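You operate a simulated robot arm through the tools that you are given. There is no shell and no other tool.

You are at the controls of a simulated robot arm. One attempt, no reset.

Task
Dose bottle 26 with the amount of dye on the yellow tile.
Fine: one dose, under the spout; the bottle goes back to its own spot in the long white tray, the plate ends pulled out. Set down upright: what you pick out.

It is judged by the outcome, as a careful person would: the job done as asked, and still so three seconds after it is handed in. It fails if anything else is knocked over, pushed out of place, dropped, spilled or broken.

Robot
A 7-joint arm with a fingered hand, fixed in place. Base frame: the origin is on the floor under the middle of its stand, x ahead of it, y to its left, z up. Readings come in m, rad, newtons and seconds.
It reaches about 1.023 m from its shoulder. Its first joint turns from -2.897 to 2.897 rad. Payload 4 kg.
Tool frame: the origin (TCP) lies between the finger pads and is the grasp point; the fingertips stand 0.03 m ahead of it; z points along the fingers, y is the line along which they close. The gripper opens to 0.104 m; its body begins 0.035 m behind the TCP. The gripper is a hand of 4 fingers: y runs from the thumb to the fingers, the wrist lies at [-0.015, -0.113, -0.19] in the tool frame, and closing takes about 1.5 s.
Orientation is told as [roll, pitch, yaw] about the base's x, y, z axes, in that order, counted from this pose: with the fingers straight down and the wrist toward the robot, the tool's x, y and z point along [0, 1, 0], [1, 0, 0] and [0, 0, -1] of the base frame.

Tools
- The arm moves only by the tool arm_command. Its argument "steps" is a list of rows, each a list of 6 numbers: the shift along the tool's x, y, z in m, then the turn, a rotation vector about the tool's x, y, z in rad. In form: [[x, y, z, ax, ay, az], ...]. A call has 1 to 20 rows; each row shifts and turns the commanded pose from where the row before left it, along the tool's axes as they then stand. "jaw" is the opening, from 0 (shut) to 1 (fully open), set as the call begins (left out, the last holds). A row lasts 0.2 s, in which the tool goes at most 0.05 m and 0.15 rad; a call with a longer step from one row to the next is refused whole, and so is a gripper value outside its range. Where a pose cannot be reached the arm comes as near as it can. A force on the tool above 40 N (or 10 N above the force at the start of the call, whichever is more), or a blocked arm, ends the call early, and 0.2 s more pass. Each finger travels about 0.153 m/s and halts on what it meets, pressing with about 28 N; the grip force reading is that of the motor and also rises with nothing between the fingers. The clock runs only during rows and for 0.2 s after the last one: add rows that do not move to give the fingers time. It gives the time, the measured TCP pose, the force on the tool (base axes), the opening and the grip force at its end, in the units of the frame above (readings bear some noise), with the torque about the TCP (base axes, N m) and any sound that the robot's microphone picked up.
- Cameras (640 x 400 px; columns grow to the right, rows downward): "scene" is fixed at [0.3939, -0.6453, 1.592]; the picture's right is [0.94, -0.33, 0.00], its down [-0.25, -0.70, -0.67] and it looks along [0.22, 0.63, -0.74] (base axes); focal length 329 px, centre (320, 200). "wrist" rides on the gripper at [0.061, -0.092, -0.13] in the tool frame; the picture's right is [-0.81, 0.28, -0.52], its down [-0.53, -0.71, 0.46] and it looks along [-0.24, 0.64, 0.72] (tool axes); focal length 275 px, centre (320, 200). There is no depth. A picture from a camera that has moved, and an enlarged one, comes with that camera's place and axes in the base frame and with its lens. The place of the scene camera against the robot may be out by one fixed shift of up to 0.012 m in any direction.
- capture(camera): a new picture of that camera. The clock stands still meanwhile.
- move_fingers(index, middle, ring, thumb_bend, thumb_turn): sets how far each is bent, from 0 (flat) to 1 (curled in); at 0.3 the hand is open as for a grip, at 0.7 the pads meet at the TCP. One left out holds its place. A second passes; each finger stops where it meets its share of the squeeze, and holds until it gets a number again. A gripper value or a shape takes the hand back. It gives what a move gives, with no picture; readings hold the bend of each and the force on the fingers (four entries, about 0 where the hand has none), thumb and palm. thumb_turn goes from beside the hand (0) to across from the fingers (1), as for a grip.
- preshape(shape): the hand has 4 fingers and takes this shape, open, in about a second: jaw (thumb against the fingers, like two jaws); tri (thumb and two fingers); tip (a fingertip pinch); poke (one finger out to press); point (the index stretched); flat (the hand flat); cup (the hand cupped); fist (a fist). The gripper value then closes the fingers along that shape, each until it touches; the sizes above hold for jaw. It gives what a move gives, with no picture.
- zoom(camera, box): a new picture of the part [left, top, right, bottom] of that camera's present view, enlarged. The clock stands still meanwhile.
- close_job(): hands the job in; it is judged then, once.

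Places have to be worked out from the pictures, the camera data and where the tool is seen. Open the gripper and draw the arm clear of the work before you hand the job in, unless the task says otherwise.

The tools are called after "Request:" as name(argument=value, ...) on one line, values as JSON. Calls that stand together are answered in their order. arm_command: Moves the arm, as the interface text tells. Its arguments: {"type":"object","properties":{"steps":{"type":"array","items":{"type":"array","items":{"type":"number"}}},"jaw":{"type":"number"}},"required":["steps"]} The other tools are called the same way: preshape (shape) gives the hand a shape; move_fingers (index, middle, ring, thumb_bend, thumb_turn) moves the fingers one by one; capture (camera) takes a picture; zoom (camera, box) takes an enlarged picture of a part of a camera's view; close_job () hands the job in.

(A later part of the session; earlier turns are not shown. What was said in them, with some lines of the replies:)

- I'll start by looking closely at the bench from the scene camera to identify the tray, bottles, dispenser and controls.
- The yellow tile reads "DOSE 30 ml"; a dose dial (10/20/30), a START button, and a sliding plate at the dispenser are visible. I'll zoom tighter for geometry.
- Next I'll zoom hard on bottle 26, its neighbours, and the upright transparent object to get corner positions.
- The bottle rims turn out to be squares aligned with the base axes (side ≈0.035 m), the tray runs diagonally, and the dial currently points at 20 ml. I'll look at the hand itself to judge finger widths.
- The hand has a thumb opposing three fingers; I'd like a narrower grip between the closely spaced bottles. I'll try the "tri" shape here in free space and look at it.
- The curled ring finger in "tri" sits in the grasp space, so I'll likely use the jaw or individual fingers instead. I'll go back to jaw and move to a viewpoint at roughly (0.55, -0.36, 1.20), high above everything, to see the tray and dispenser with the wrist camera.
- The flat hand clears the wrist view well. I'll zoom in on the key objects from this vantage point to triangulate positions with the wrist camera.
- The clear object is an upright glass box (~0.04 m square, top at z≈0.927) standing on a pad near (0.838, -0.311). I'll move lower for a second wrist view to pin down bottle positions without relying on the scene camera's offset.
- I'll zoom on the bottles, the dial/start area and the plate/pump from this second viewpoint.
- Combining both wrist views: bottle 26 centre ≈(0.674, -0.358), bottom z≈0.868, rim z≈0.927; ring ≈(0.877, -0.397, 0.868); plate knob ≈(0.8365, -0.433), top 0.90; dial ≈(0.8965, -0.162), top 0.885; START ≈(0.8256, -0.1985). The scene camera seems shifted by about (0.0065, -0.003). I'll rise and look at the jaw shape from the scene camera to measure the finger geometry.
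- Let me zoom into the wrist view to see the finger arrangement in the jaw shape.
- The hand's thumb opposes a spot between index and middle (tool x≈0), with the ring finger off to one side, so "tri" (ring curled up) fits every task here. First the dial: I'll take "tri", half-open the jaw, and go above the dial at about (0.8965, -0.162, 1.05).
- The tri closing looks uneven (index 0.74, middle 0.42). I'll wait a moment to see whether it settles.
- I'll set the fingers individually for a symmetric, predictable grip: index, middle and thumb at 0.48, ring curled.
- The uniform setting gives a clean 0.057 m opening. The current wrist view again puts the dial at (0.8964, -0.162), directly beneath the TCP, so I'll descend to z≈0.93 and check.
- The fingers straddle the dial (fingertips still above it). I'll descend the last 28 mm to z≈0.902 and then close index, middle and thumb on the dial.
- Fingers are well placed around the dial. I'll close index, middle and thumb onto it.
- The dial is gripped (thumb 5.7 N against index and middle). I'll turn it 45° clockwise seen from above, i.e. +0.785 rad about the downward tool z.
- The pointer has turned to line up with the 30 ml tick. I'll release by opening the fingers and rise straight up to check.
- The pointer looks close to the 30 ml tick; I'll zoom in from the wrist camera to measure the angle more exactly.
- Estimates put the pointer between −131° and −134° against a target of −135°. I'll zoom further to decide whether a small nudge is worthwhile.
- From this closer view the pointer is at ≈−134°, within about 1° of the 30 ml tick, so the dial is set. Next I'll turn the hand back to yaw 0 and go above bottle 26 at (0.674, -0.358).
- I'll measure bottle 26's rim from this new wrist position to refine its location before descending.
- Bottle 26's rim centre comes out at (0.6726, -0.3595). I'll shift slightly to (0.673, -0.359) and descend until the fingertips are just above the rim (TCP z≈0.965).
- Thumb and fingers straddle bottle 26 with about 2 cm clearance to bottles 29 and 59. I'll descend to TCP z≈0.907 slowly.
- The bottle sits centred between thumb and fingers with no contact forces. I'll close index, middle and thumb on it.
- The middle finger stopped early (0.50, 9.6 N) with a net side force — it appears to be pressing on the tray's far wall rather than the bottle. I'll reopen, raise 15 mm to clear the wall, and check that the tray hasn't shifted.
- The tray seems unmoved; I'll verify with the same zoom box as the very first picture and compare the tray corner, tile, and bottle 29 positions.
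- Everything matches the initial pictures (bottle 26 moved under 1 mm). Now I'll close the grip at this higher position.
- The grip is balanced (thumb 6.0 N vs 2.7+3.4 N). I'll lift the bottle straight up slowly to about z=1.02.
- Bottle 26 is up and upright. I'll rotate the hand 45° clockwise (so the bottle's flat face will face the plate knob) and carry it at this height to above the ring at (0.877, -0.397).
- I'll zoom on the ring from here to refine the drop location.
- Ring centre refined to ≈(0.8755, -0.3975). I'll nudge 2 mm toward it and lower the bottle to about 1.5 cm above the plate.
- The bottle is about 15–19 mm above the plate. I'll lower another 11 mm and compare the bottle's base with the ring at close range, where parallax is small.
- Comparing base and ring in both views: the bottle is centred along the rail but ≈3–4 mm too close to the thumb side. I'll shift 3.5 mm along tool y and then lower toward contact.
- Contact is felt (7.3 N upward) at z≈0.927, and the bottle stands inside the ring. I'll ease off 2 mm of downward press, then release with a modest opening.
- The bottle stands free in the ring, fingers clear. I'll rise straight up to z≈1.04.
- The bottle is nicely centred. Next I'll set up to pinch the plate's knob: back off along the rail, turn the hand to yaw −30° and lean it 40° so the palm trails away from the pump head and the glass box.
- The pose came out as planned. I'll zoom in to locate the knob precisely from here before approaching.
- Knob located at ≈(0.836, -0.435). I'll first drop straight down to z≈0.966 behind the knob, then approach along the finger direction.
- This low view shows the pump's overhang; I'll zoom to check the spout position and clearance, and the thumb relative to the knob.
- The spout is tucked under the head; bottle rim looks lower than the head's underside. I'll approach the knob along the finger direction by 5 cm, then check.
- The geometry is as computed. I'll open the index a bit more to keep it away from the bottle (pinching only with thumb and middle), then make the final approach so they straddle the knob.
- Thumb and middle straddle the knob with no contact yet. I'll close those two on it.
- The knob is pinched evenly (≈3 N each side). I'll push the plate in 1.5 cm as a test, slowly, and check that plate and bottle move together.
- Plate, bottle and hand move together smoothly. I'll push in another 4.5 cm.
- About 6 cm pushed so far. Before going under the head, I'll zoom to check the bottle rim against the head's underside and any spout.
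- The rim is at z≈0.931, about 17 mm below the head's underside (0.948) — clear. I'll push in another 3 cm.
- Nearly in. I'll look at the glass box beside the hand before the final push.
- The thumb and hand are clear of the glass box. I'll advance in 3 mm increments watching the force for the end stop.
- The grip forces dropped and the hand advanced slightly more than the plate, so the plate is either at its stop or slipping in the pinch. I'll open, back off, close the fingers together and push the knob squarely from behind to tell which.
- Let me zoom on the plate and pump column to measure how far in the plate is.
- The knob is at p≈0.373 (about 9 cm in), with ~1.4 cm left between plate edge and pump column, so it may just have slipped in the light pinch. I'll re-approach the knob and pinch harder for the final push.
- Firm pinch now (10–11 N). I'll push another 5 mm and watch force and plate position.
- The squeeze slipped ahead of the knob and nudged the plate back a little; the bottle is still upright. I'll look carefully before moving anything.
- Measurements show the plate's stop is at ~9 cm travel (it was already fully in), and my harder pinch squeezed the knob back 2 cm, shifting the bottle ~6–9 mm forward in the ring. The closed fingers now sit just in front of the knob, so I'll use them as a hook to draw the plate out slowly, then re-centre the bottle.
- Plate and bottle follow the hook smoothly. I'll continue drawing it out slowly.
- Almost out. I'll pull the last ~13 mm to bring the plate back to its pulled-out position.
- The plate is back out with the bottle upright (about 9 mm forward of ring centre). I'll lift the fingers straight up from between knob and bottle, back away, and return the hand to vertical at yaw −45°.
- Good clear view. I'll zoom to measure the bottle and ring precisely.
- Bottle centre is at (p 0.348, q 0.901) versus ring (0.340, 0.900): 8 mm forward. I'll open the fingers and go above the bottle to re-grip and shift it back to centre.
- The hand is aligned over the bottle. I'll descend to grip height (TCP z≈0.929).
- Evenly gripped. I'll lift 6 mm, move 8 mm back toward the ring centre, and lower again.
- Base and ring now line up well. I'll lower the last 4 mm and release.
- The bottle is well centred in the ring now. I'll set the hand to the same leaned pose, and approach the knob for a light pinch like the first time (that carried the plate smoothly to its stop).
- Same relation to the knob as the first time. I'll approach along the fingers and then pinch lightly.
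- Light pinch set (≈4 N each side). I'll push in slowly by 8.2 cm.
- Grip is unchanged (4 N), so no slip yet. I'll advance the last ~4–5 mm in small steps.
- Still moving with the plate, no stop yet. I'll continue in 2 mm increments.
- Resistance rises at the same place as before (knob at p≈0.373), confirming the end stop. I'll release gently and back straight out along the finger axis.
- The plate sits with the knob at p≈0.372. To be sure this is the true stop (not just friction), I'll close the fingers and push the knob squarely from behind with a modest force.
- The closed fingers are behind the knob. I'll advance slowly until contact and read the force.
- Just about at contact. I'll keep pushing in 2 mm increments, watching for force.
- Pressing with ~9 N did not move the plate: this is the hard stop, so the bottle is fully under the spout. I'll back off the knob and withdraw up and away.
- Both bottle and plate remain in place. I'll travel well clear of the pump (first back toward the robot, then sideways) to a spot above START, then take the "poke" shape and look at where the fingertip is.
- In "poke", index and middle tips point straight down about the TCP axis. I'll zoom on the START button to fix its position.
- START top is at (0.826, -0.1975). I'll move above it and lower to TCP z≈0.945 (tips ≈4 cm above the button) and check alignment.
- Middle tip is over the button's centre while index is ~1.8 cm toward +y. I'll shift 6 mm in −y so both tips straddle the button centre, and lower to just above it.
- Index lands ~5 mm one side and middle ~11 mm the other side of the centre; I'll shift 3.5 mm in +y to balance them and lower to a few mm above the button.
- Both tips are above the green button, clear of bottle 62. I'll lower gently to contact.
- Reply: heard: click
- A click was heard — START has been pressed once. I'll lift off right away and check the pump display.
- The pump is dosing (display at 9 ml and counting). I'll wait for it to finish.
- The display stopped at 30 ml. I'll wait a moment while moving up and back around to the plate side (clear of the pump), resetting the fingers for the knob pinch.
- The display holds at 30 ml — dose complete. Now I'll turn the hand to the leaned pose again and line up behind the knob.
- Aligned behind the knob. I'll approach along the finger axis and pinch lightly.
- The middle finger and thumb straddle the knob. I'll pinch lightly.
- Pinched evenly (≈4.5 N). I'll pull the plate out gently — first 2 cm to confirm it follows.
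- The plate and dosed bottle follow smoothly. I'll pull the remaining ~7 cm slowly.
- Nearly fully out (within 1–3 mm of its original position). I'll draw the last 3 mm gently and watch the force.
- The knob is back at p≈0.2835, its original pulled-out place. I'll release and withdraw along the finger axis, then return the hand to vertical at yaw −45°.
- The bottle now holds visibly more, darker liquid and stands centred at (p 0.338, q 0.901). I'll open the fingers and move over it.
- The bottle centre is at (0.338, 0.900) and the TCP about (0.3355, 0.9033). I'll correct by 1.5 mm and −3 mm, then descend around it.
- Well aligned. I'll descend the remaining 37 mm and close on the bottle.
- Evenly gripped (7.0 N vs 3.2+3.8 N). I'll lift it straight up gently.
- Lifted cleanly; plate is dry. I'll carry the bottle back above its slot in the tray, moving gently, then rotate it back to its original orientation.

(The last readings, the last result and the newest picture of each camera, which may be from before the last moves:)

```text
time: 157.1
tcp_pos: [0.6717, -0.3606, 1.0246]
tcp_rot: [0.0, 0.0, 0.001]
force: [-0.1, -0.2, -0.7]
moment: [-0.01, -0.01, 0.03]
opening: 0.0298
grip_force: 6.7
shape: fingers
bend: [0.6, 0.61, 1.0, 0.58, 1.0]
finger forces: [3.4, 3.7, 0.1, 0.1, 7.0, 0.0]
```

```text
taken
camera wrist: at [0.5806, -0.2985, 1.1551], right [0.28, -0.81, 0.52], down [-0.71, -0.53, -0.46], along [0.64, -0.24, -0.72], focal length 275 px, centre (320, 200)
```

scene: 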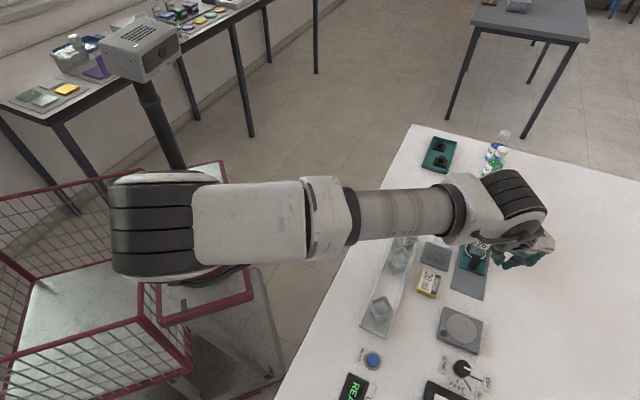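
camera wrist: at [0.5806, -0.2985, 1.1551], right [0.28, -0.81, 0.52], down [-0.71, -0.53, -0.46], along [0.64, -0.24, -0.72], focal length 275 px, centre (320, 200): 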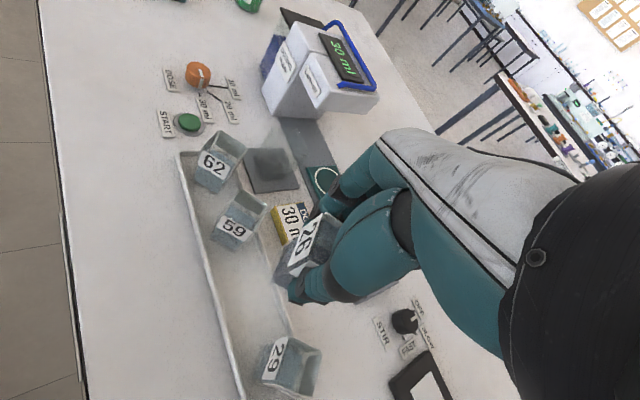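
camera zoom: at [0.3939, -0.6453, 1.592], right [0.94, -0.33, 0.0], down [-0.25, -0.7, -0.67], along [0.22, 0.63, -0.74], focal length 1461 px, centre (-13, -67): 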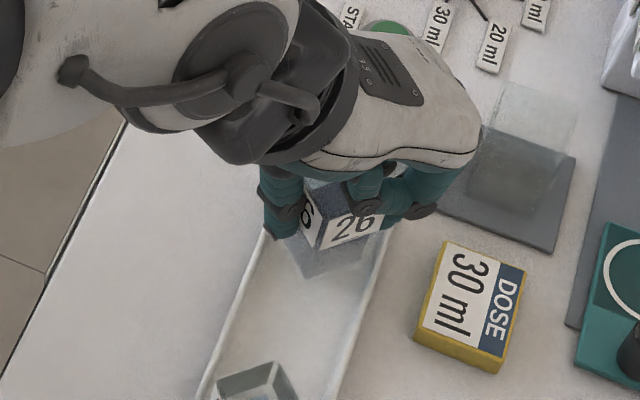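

Position matches the original lift-off pose (within 0.2 mm), orientation restored. I'll lower the bottle to about 5 mm above the tray floor.

Request:
arm_command(steps=[[0, 0, 0.006, 0, 0, 0], [0, 0, 0.012, 0, 0, 0], [0, 0, 0.014, 0, 0, 0], [0, 0, 0.014, 0, 0, 0], [0, 0, 0.014, 0, 0, 0], [0, 0, 0.014, 0, 0, 0], [0, 0, 0.012, 0, 0, 0], [0, 0, 0.008, 0, 0, 0], [0, 0, 0, 0, 0, 0]])

Request:
zoom(camera="scene", box=[360, 265, 424, 305])

Request:
zoom(camera="wrist", box=[220, 150, 400, 340])

```text
time: 159.1
tcp_pos: [0.6725, -0.3606, 0.9274]
tcp_rot: [-0.001, -0.002, 0.0]
force: [-0.2, 0.0, -0.4]
moment: [0.03, -0.03, -0.02]
opening: 0.0304
grip_force: 7.0
shape: fingers
bend: [0.6, 0.61, 1.0, 0.58, 1.0]
finger forces: [3.3, 3.7, 0.0, 0.0, 7.1, 0.0]
```

```text
10.00 times, centred on (392, 285) of scene
camera zoom: at [0.3939, -0.6453, 1.592], right [0.94, -0.33, 0.0], down [-0.25, -0.7, -0.67], along [0.22, 0.63, -0.74], focal length 3287 px, centre (-400, -650)
```

zoom: 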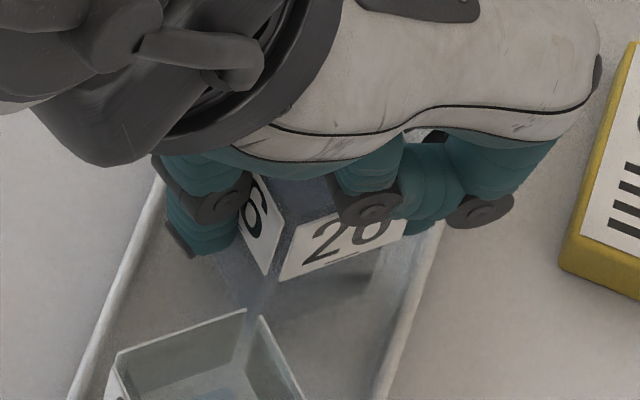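

```text
2.11 times, centred on (310, 245) of wrist
camera zoom: at [0.5811, -0.2987, 1.0601], right [0.28, -0.81, 0.52], down [-0.71, -0.53, -0.46], along [0.64, -0.24, -0.72], focal length 580 px, centre (341, 105)
```

zoom: 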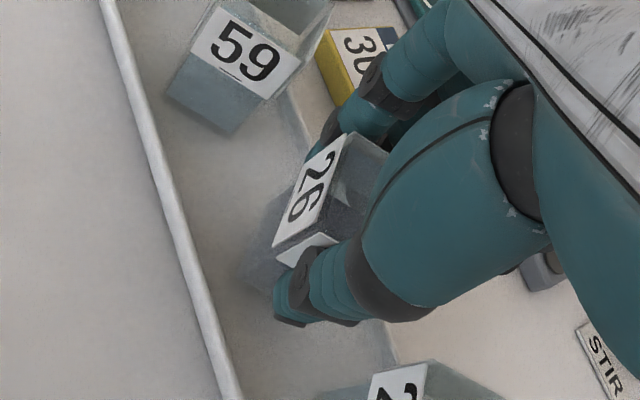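

The bottle is a few mm above the floor and roughly 2 mm low in y versus its original spot; I'll correct +2 mm in y and lower in small steps to contact.

Request:
arm_command(steps=[[0.002, 0, 0, 0, 0, 0], [0, 0, 0.002, 0, 0, 0], [0, 0, 0.0015, 0, 0, 0], [0, 0, 0, 0, 0, 0]])

Request:
zoom(camera="scene", box=[360, 265, 424, 305])

```text
time: 160.1
tcp_pos: [0.6707, -0.3581, 0.926]
tcp_rot: [0.0, 0.0, 0.0]
force: [-0.3, 0.0, -1.1]
moment: [0.02, 0.01, 0.0]
opening: 0.0299
grip_force: 6.7
shape: fingers
bend: [0.6, 0.61, 1.0, 0.58, 1.0]
finger forces: [3.3, 3.6, 0.0, 0.0, 7.0, 0.0]
```

```text
10.00 times, centred on (392, 285) of scene
camera zoom: at [0.3939, -0.6453, 1.592], right [0.94, -0.33, 0.0], down [-0.25, -0.7, -0.67], along [0.22, 0.63, -0.74], focal length 3287 px, centre (-400, -650)
```

zoom: 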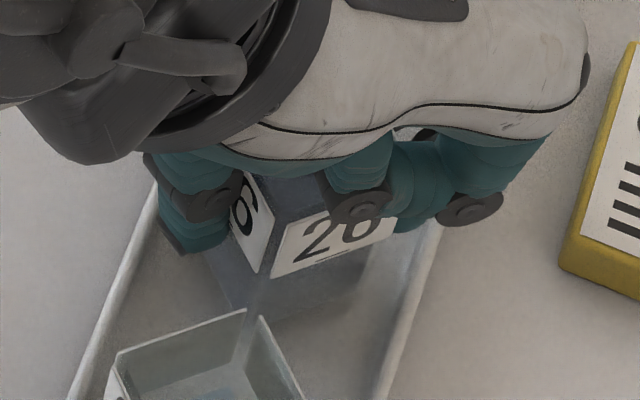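

Label corners now match the original picture closely. I'll lower the last ~2 mm to contact.

Request:
arm_command(steps=[[0, 0, 0.001, 0, 0, 0], [0, 0, 0.001, 0, 0, 0], [0, 0, 0, 0, 0, 0]])

```text
time: 160.9
tcp_pos: [0.6708, -0.3577, 0.9242]
tcp_rot: [0.0, 0.001, 0.001]
force: [-1.3, -1.0, -0.2]
moment: [0.03, 0.0, 0.0]
opening: 0.0304
grip_force: 6.6
shape: fingers
bend: [0.6, 0.61, 1.0, 0.58, 1.0]
finger forces: [3.3, 3.6, 0.0, 0.1, 7.1, 0.0]
```

No contact force yet at z=0.924; I'll continue with 1 mm steps.

Request:
arm_command(steps=[[0, 0, 0.001, 0, 0, 0], [0, 0, 0, 0, 0, 0]])

Request:
arm_command(steps=[[0, 0, 0.001, 0, 0, 0], [0, 0, 0, 0, 0, 0]])

```text
time: 161.5
tcp_pos: [0.6702, -0.3571, 0.9229]
tcp_rot: [0.001, 0.0, 0.0]
force: [0.2, 0.1, 3.6]
moment: [-0.01, 0.02, 0.01]
opening: 0.0302
grip_force: 6.9
shape: fingers
bend: [0.6, 0.61, 1.0, 0.58, 1.0]
finger forces: [3.5, 3.9, 0.0, 0.0, 7.1, 0.1]
```

```text
time: 162.1
tcp_pos: [0.6719, -0.359, 0.9222]
tcp_rot: [0.002, -0.001, 0.001]
force: [0.6, -0.5, 7.0]
moment: [-0.02, 0.03, -0.02]
opening: 0.0298
grip_force: 8.2
shape: fingers
bend: [0.6, 0.61, 1.0, 0.58, 1.0]
finger forces: [3.7, 4.1, 0.1, 0.1, 7.6, 0.1]
```

Contact confirmed (7 N): the bottle is resting on the tray floor. I'll ease off 1.5 mm and release.

Request:
arm_command(steps=[[0, 0, -0.0015, 0, 0, 0], [0, 0, 0, 0, 0, 0]])

Request:
move_fingers(index=0.46, middle=0.46, thumb_bend=0.45)

Request:
zoom(camera="wrist", box=[220, 150, 400, 340])

Request:
zoom(camera="scene", box=[350, 245, 430, 315])

```text
time: 162.7
tcp_pos: [0.6713, -0.3579, 0.9239]
tcp_rot: [0.0, 0.0, 0.001]
force: [0.2, -0.1, -0.3]
moment: [-0.01, 0.01, 0.0]
opening: 0.0301
grip_force: 7.3
shape: fingers
bend: [0.6, 0.61, 1.0, 0.58, 1.0]
finger forces: [3.5, 3.7, 0.0, 0.0, 7.2, 0.0]
```

```text
time: 163.7
tcp_pos: [0.6716, -0.357, 0.9234]
tcp_rot: [-0.001, 0.001, 0.0]
force: [-0.2, 0.3, 0.5]
moment: [-0.01, 0.0, 0.01]
opening: 0.0631
grip_force: 0.2
shape: fingers
bend: [0.46, 0.46, 1.0, 0.45, 0.99]
finger forces: [0.0, 0.1, 0.0, 0.1, 0.0, 0.1]
```

```text
2.11 times, centred on (310, 245) of wrist
camera zoom: at [0.5804, -0.2962, 1.0547], right [0.28, -0.81, 0.52], down [-0.71, -0.53, -0.46], along [0.64, -0.24, -0.72], focal length 580 px, centre (341, 105)
```

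zoom: 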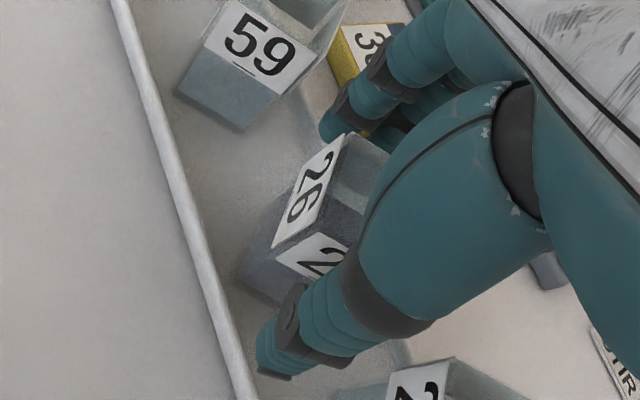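

```text
5.71 times, centred on (390, 280) of scene
camera zoom: at [0.3939, -0.6453, 1.592], right [0.94, -0.33, 0.0], down [-0.25, -0.7, -0.67], along [0.22, 0.63, -0.74], focal length 1878 px, centre (-80, -257)
```

zoom: 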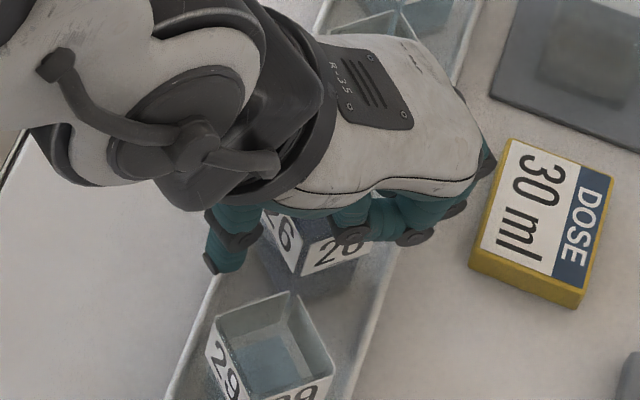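

Released with the bottle upright in its slot. I'll rise straight up and then withdraw toward the robot.

Request:
arm_command(steps=[[0, 0, -0.006, 0, 0, 0], [0, 0, -0.012, 0, 0, 0], [0, 0, -0.02, 0, 0, 0], [0, 0, -0.03, 0, 0, 0], [0, 0, -0.04, 0, 0, 0], [0, 0, -0.04, 0, 0, 0], [0, -0.03, -0.04, 0, 0, 0], [0, -0.04, -0.02, 0, 0, 0], [0.03, -0.03, 0, 0, 0, 0], [0.04, -0.02, 0, 0, 0, 0], [0.04, 0, 0, 0, 0, 0], [0.04, 0, 0, 0, 0, 0], [0, 0, 0, 0, 0, 0]])

Request:
capture(camera="scene")

Request:
zoom(camera="scene", box=[340, 200, 500, 300])

Request:
zoom(camera="scene", box=[370, 260, 418, 290])

Request:
zoom(camera="scene", box=[440, 170, 540, 310])

```text
time: 166.5
tcp_pos: [0.5507, -0.2082, 1.1313]
tcp_rot: [-0.001, -0.001, 0.0]
force: [-0.7, -0.2, -0.5]
moment: [-0.01, -0.02, 0.0]
opening: 0.0631
grip_force: 0.0
shape: fingers
bend: [0.46, 0.46, 1.0, 0.45, 0.99]
finger forces: [0.0, 0.1, 0.0, 0.0, 0.0, 0.0]
```

```text
taken
```

scene: 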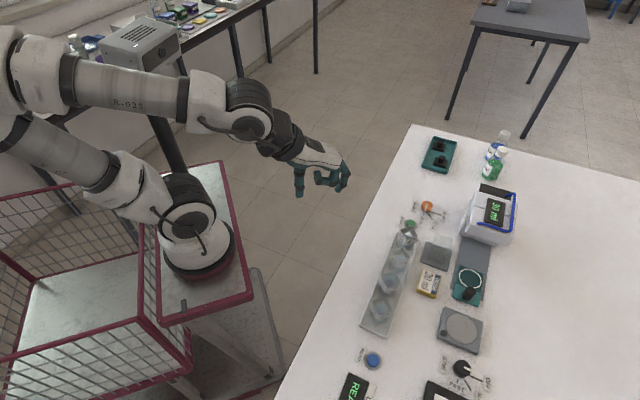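

```text
4.00 times, centred on (420, 250) of scene
camera zoom: at [0.3939, -0.6453, 1.592], right [0.94, -0.33, 0.0], down [-0.25, -0.7, -0.67], along [0.22, 0.63, -0.74], focal length 1315 px, centre (-80, 0)
```

zoom: 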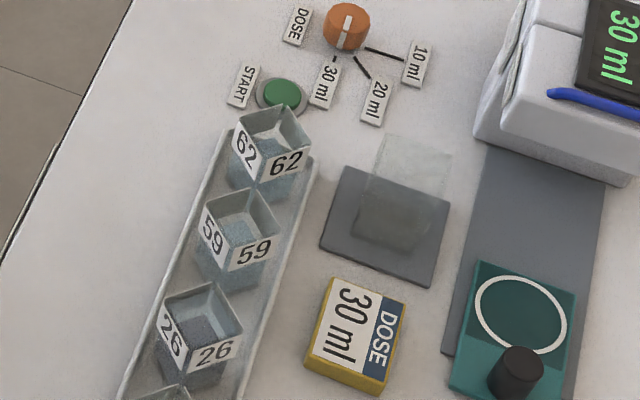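

```text
13.33 times, centred on (394, 275) of scene
camera zoom: at [0.3939, -0.6453, 1.592], right [0.94, -0.33, 0.0], down [-0.25, -0.7, -0.67], along [0.22, 0.63, -0.74], focal length 4383 px, centre (-667, -800)
```

zoom: 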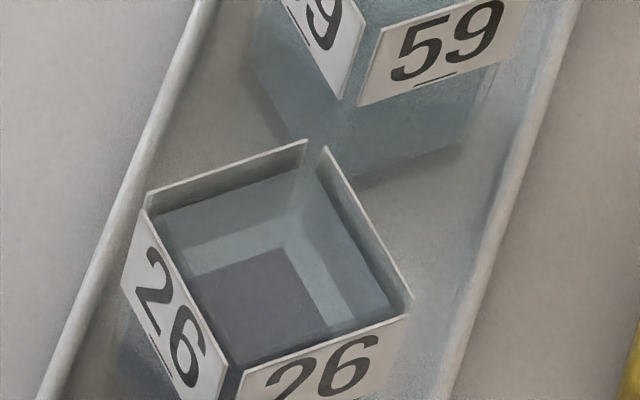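

```text
2.86 times, centred on (490, 240) of scene
camera zoom: at [0.3939, -0.6453, 1.592], right [0.94, -0.33, 0.0], down [-0.25, -0.7, -0.67], along [0.22, 0.63, -0.74], focal length 939 px, centre (-166, 86)
```

zoom: 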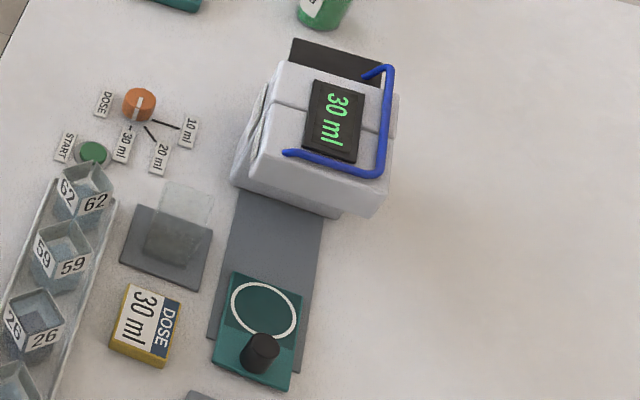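

Everything checks out: bottle 26 is back in its slot (within ~3 mm, upright, darker and fuller), plate pulled out, display 30 ml, all other items unmoved. I'll open the hand fully and draw back to the starting pose before handing in.

Request:
arm_command(steps=[[0.03, -0.02, -0.03, 0, 0, 0], [0.03, -0.02, -0.03, 0, 0, 0], [0.028, -0.013, -0.03, 0, 0, 0], [0, 0, 0, 0, 0, 0]])

Request:
preshape(shape="jaw")

Request:
zoom(camera="scene", box=[340, 120, 560, 400])

Request:
capture(camera="wrist")

```text
time: 167.5
tcp_pos: [0.4968, -0.1203, 1.2231]
tcp_rot: [0.001, 0.0, -0.001]
force: [-0.9, 0.3, 0.7]
moment: [-0.01, -0.01, -0.02]
opening: 0.0633
grip_force: 0.0
shape: fingers
bend: [0.46, 0.46, 1.0, 0.45, 0.99]
finger forces: [0.0, 0.0, 0.0, 0.0, 0.0, 0.1]
```

```text
time: 168.4
tcp_pos: [0.4989, -0.1197, 1.2224]
tcp_rot: [-0.001, -0.001, -0.001]
force: [0.4, 0.8, -0.6]
moment: [-0.02, -0.02, -0.02]
opening: 0.1039
grip_force: 0.0
shape: jaw
bend: [0.3, 0.3, 0.3, 0.3, 0.98]
finger forces: [0.1, 0.0, 0.1, 0.0, 0.0, 0.0]
```

```text
1.43 times, centred on (450, 260) of scene
camera zoom: at [0.3939, -0.6453, 1.592], right [0.94, -0.33, 0.0], down [-0.25, -0.7, -0.67], along [0.22, 0.63, -0.74], focal length 470 px, centre (134, 114)
```

zoom: 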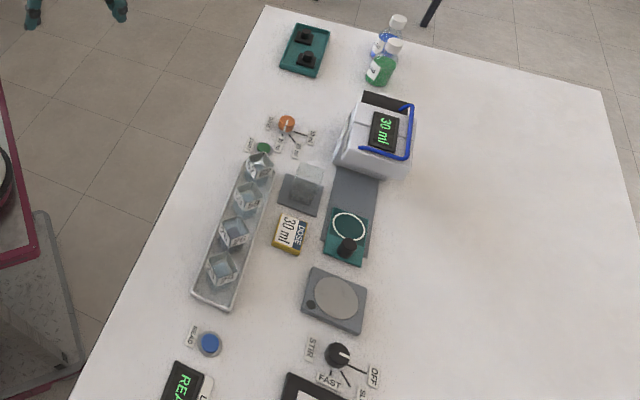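

```text
taken
camera wrist: at [0.4069, -0.0586, 1.3539], right [0.28, -0.81, 0.52], down [-0.71, -0.53, -0.46], along [0.64, -0.24, -0.72], focal length 275 px, centre (320, 200)
```

wrist: 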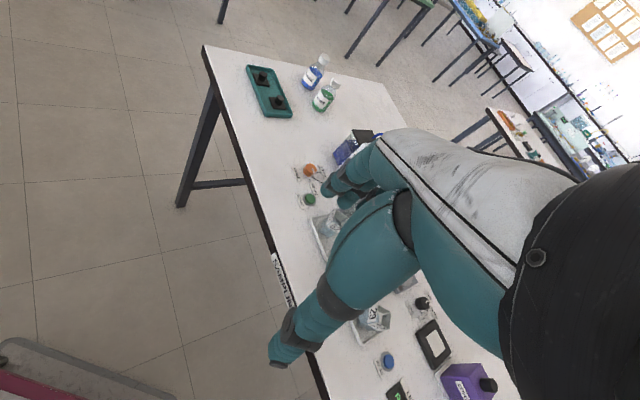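

The final picture shows all four bottles upright in the tray, the plate pulled out and empty, the pump showing 30 ml, and the arm clear with the hand open. I'm handing the job in.

Request:
close_job()

```text
The job is handed in.
```

Bottle 26 got one 30 ml dose, the amount on the yellow tile, and is back upright in its own spot in the long white tray. I've handed the job in.

- **Dose:** I set the dial from 20 ml to 30 ml and pressed START once. That was after confirming the plate was against its stop under the spout. The pump display read 30 ml and stayed there.
- **Bottle:** It sits about 3 mm from where it started.
- **Plate:** It is pulled out to its original position and looked dry.
- **Everything else:** In the final pictures the other bottles, the tray, the glass box and the tile are where they were, and I saw no spills.

Two things went wrong along the way:

- **Tray:** On my first grasp of the bottle, a finger pressed on the tray wall. The tray did not move.
- **Plate:** Before dosing, a hard pinch on the plate knob slipped. It pushed the plate back about 2 cm and moved the bottle within its ring. I pulled the plate out, re-centred the bottle and pushed it in again.

The dial is still set to 30 ml. The arm is back at its starting pose with the hand open.
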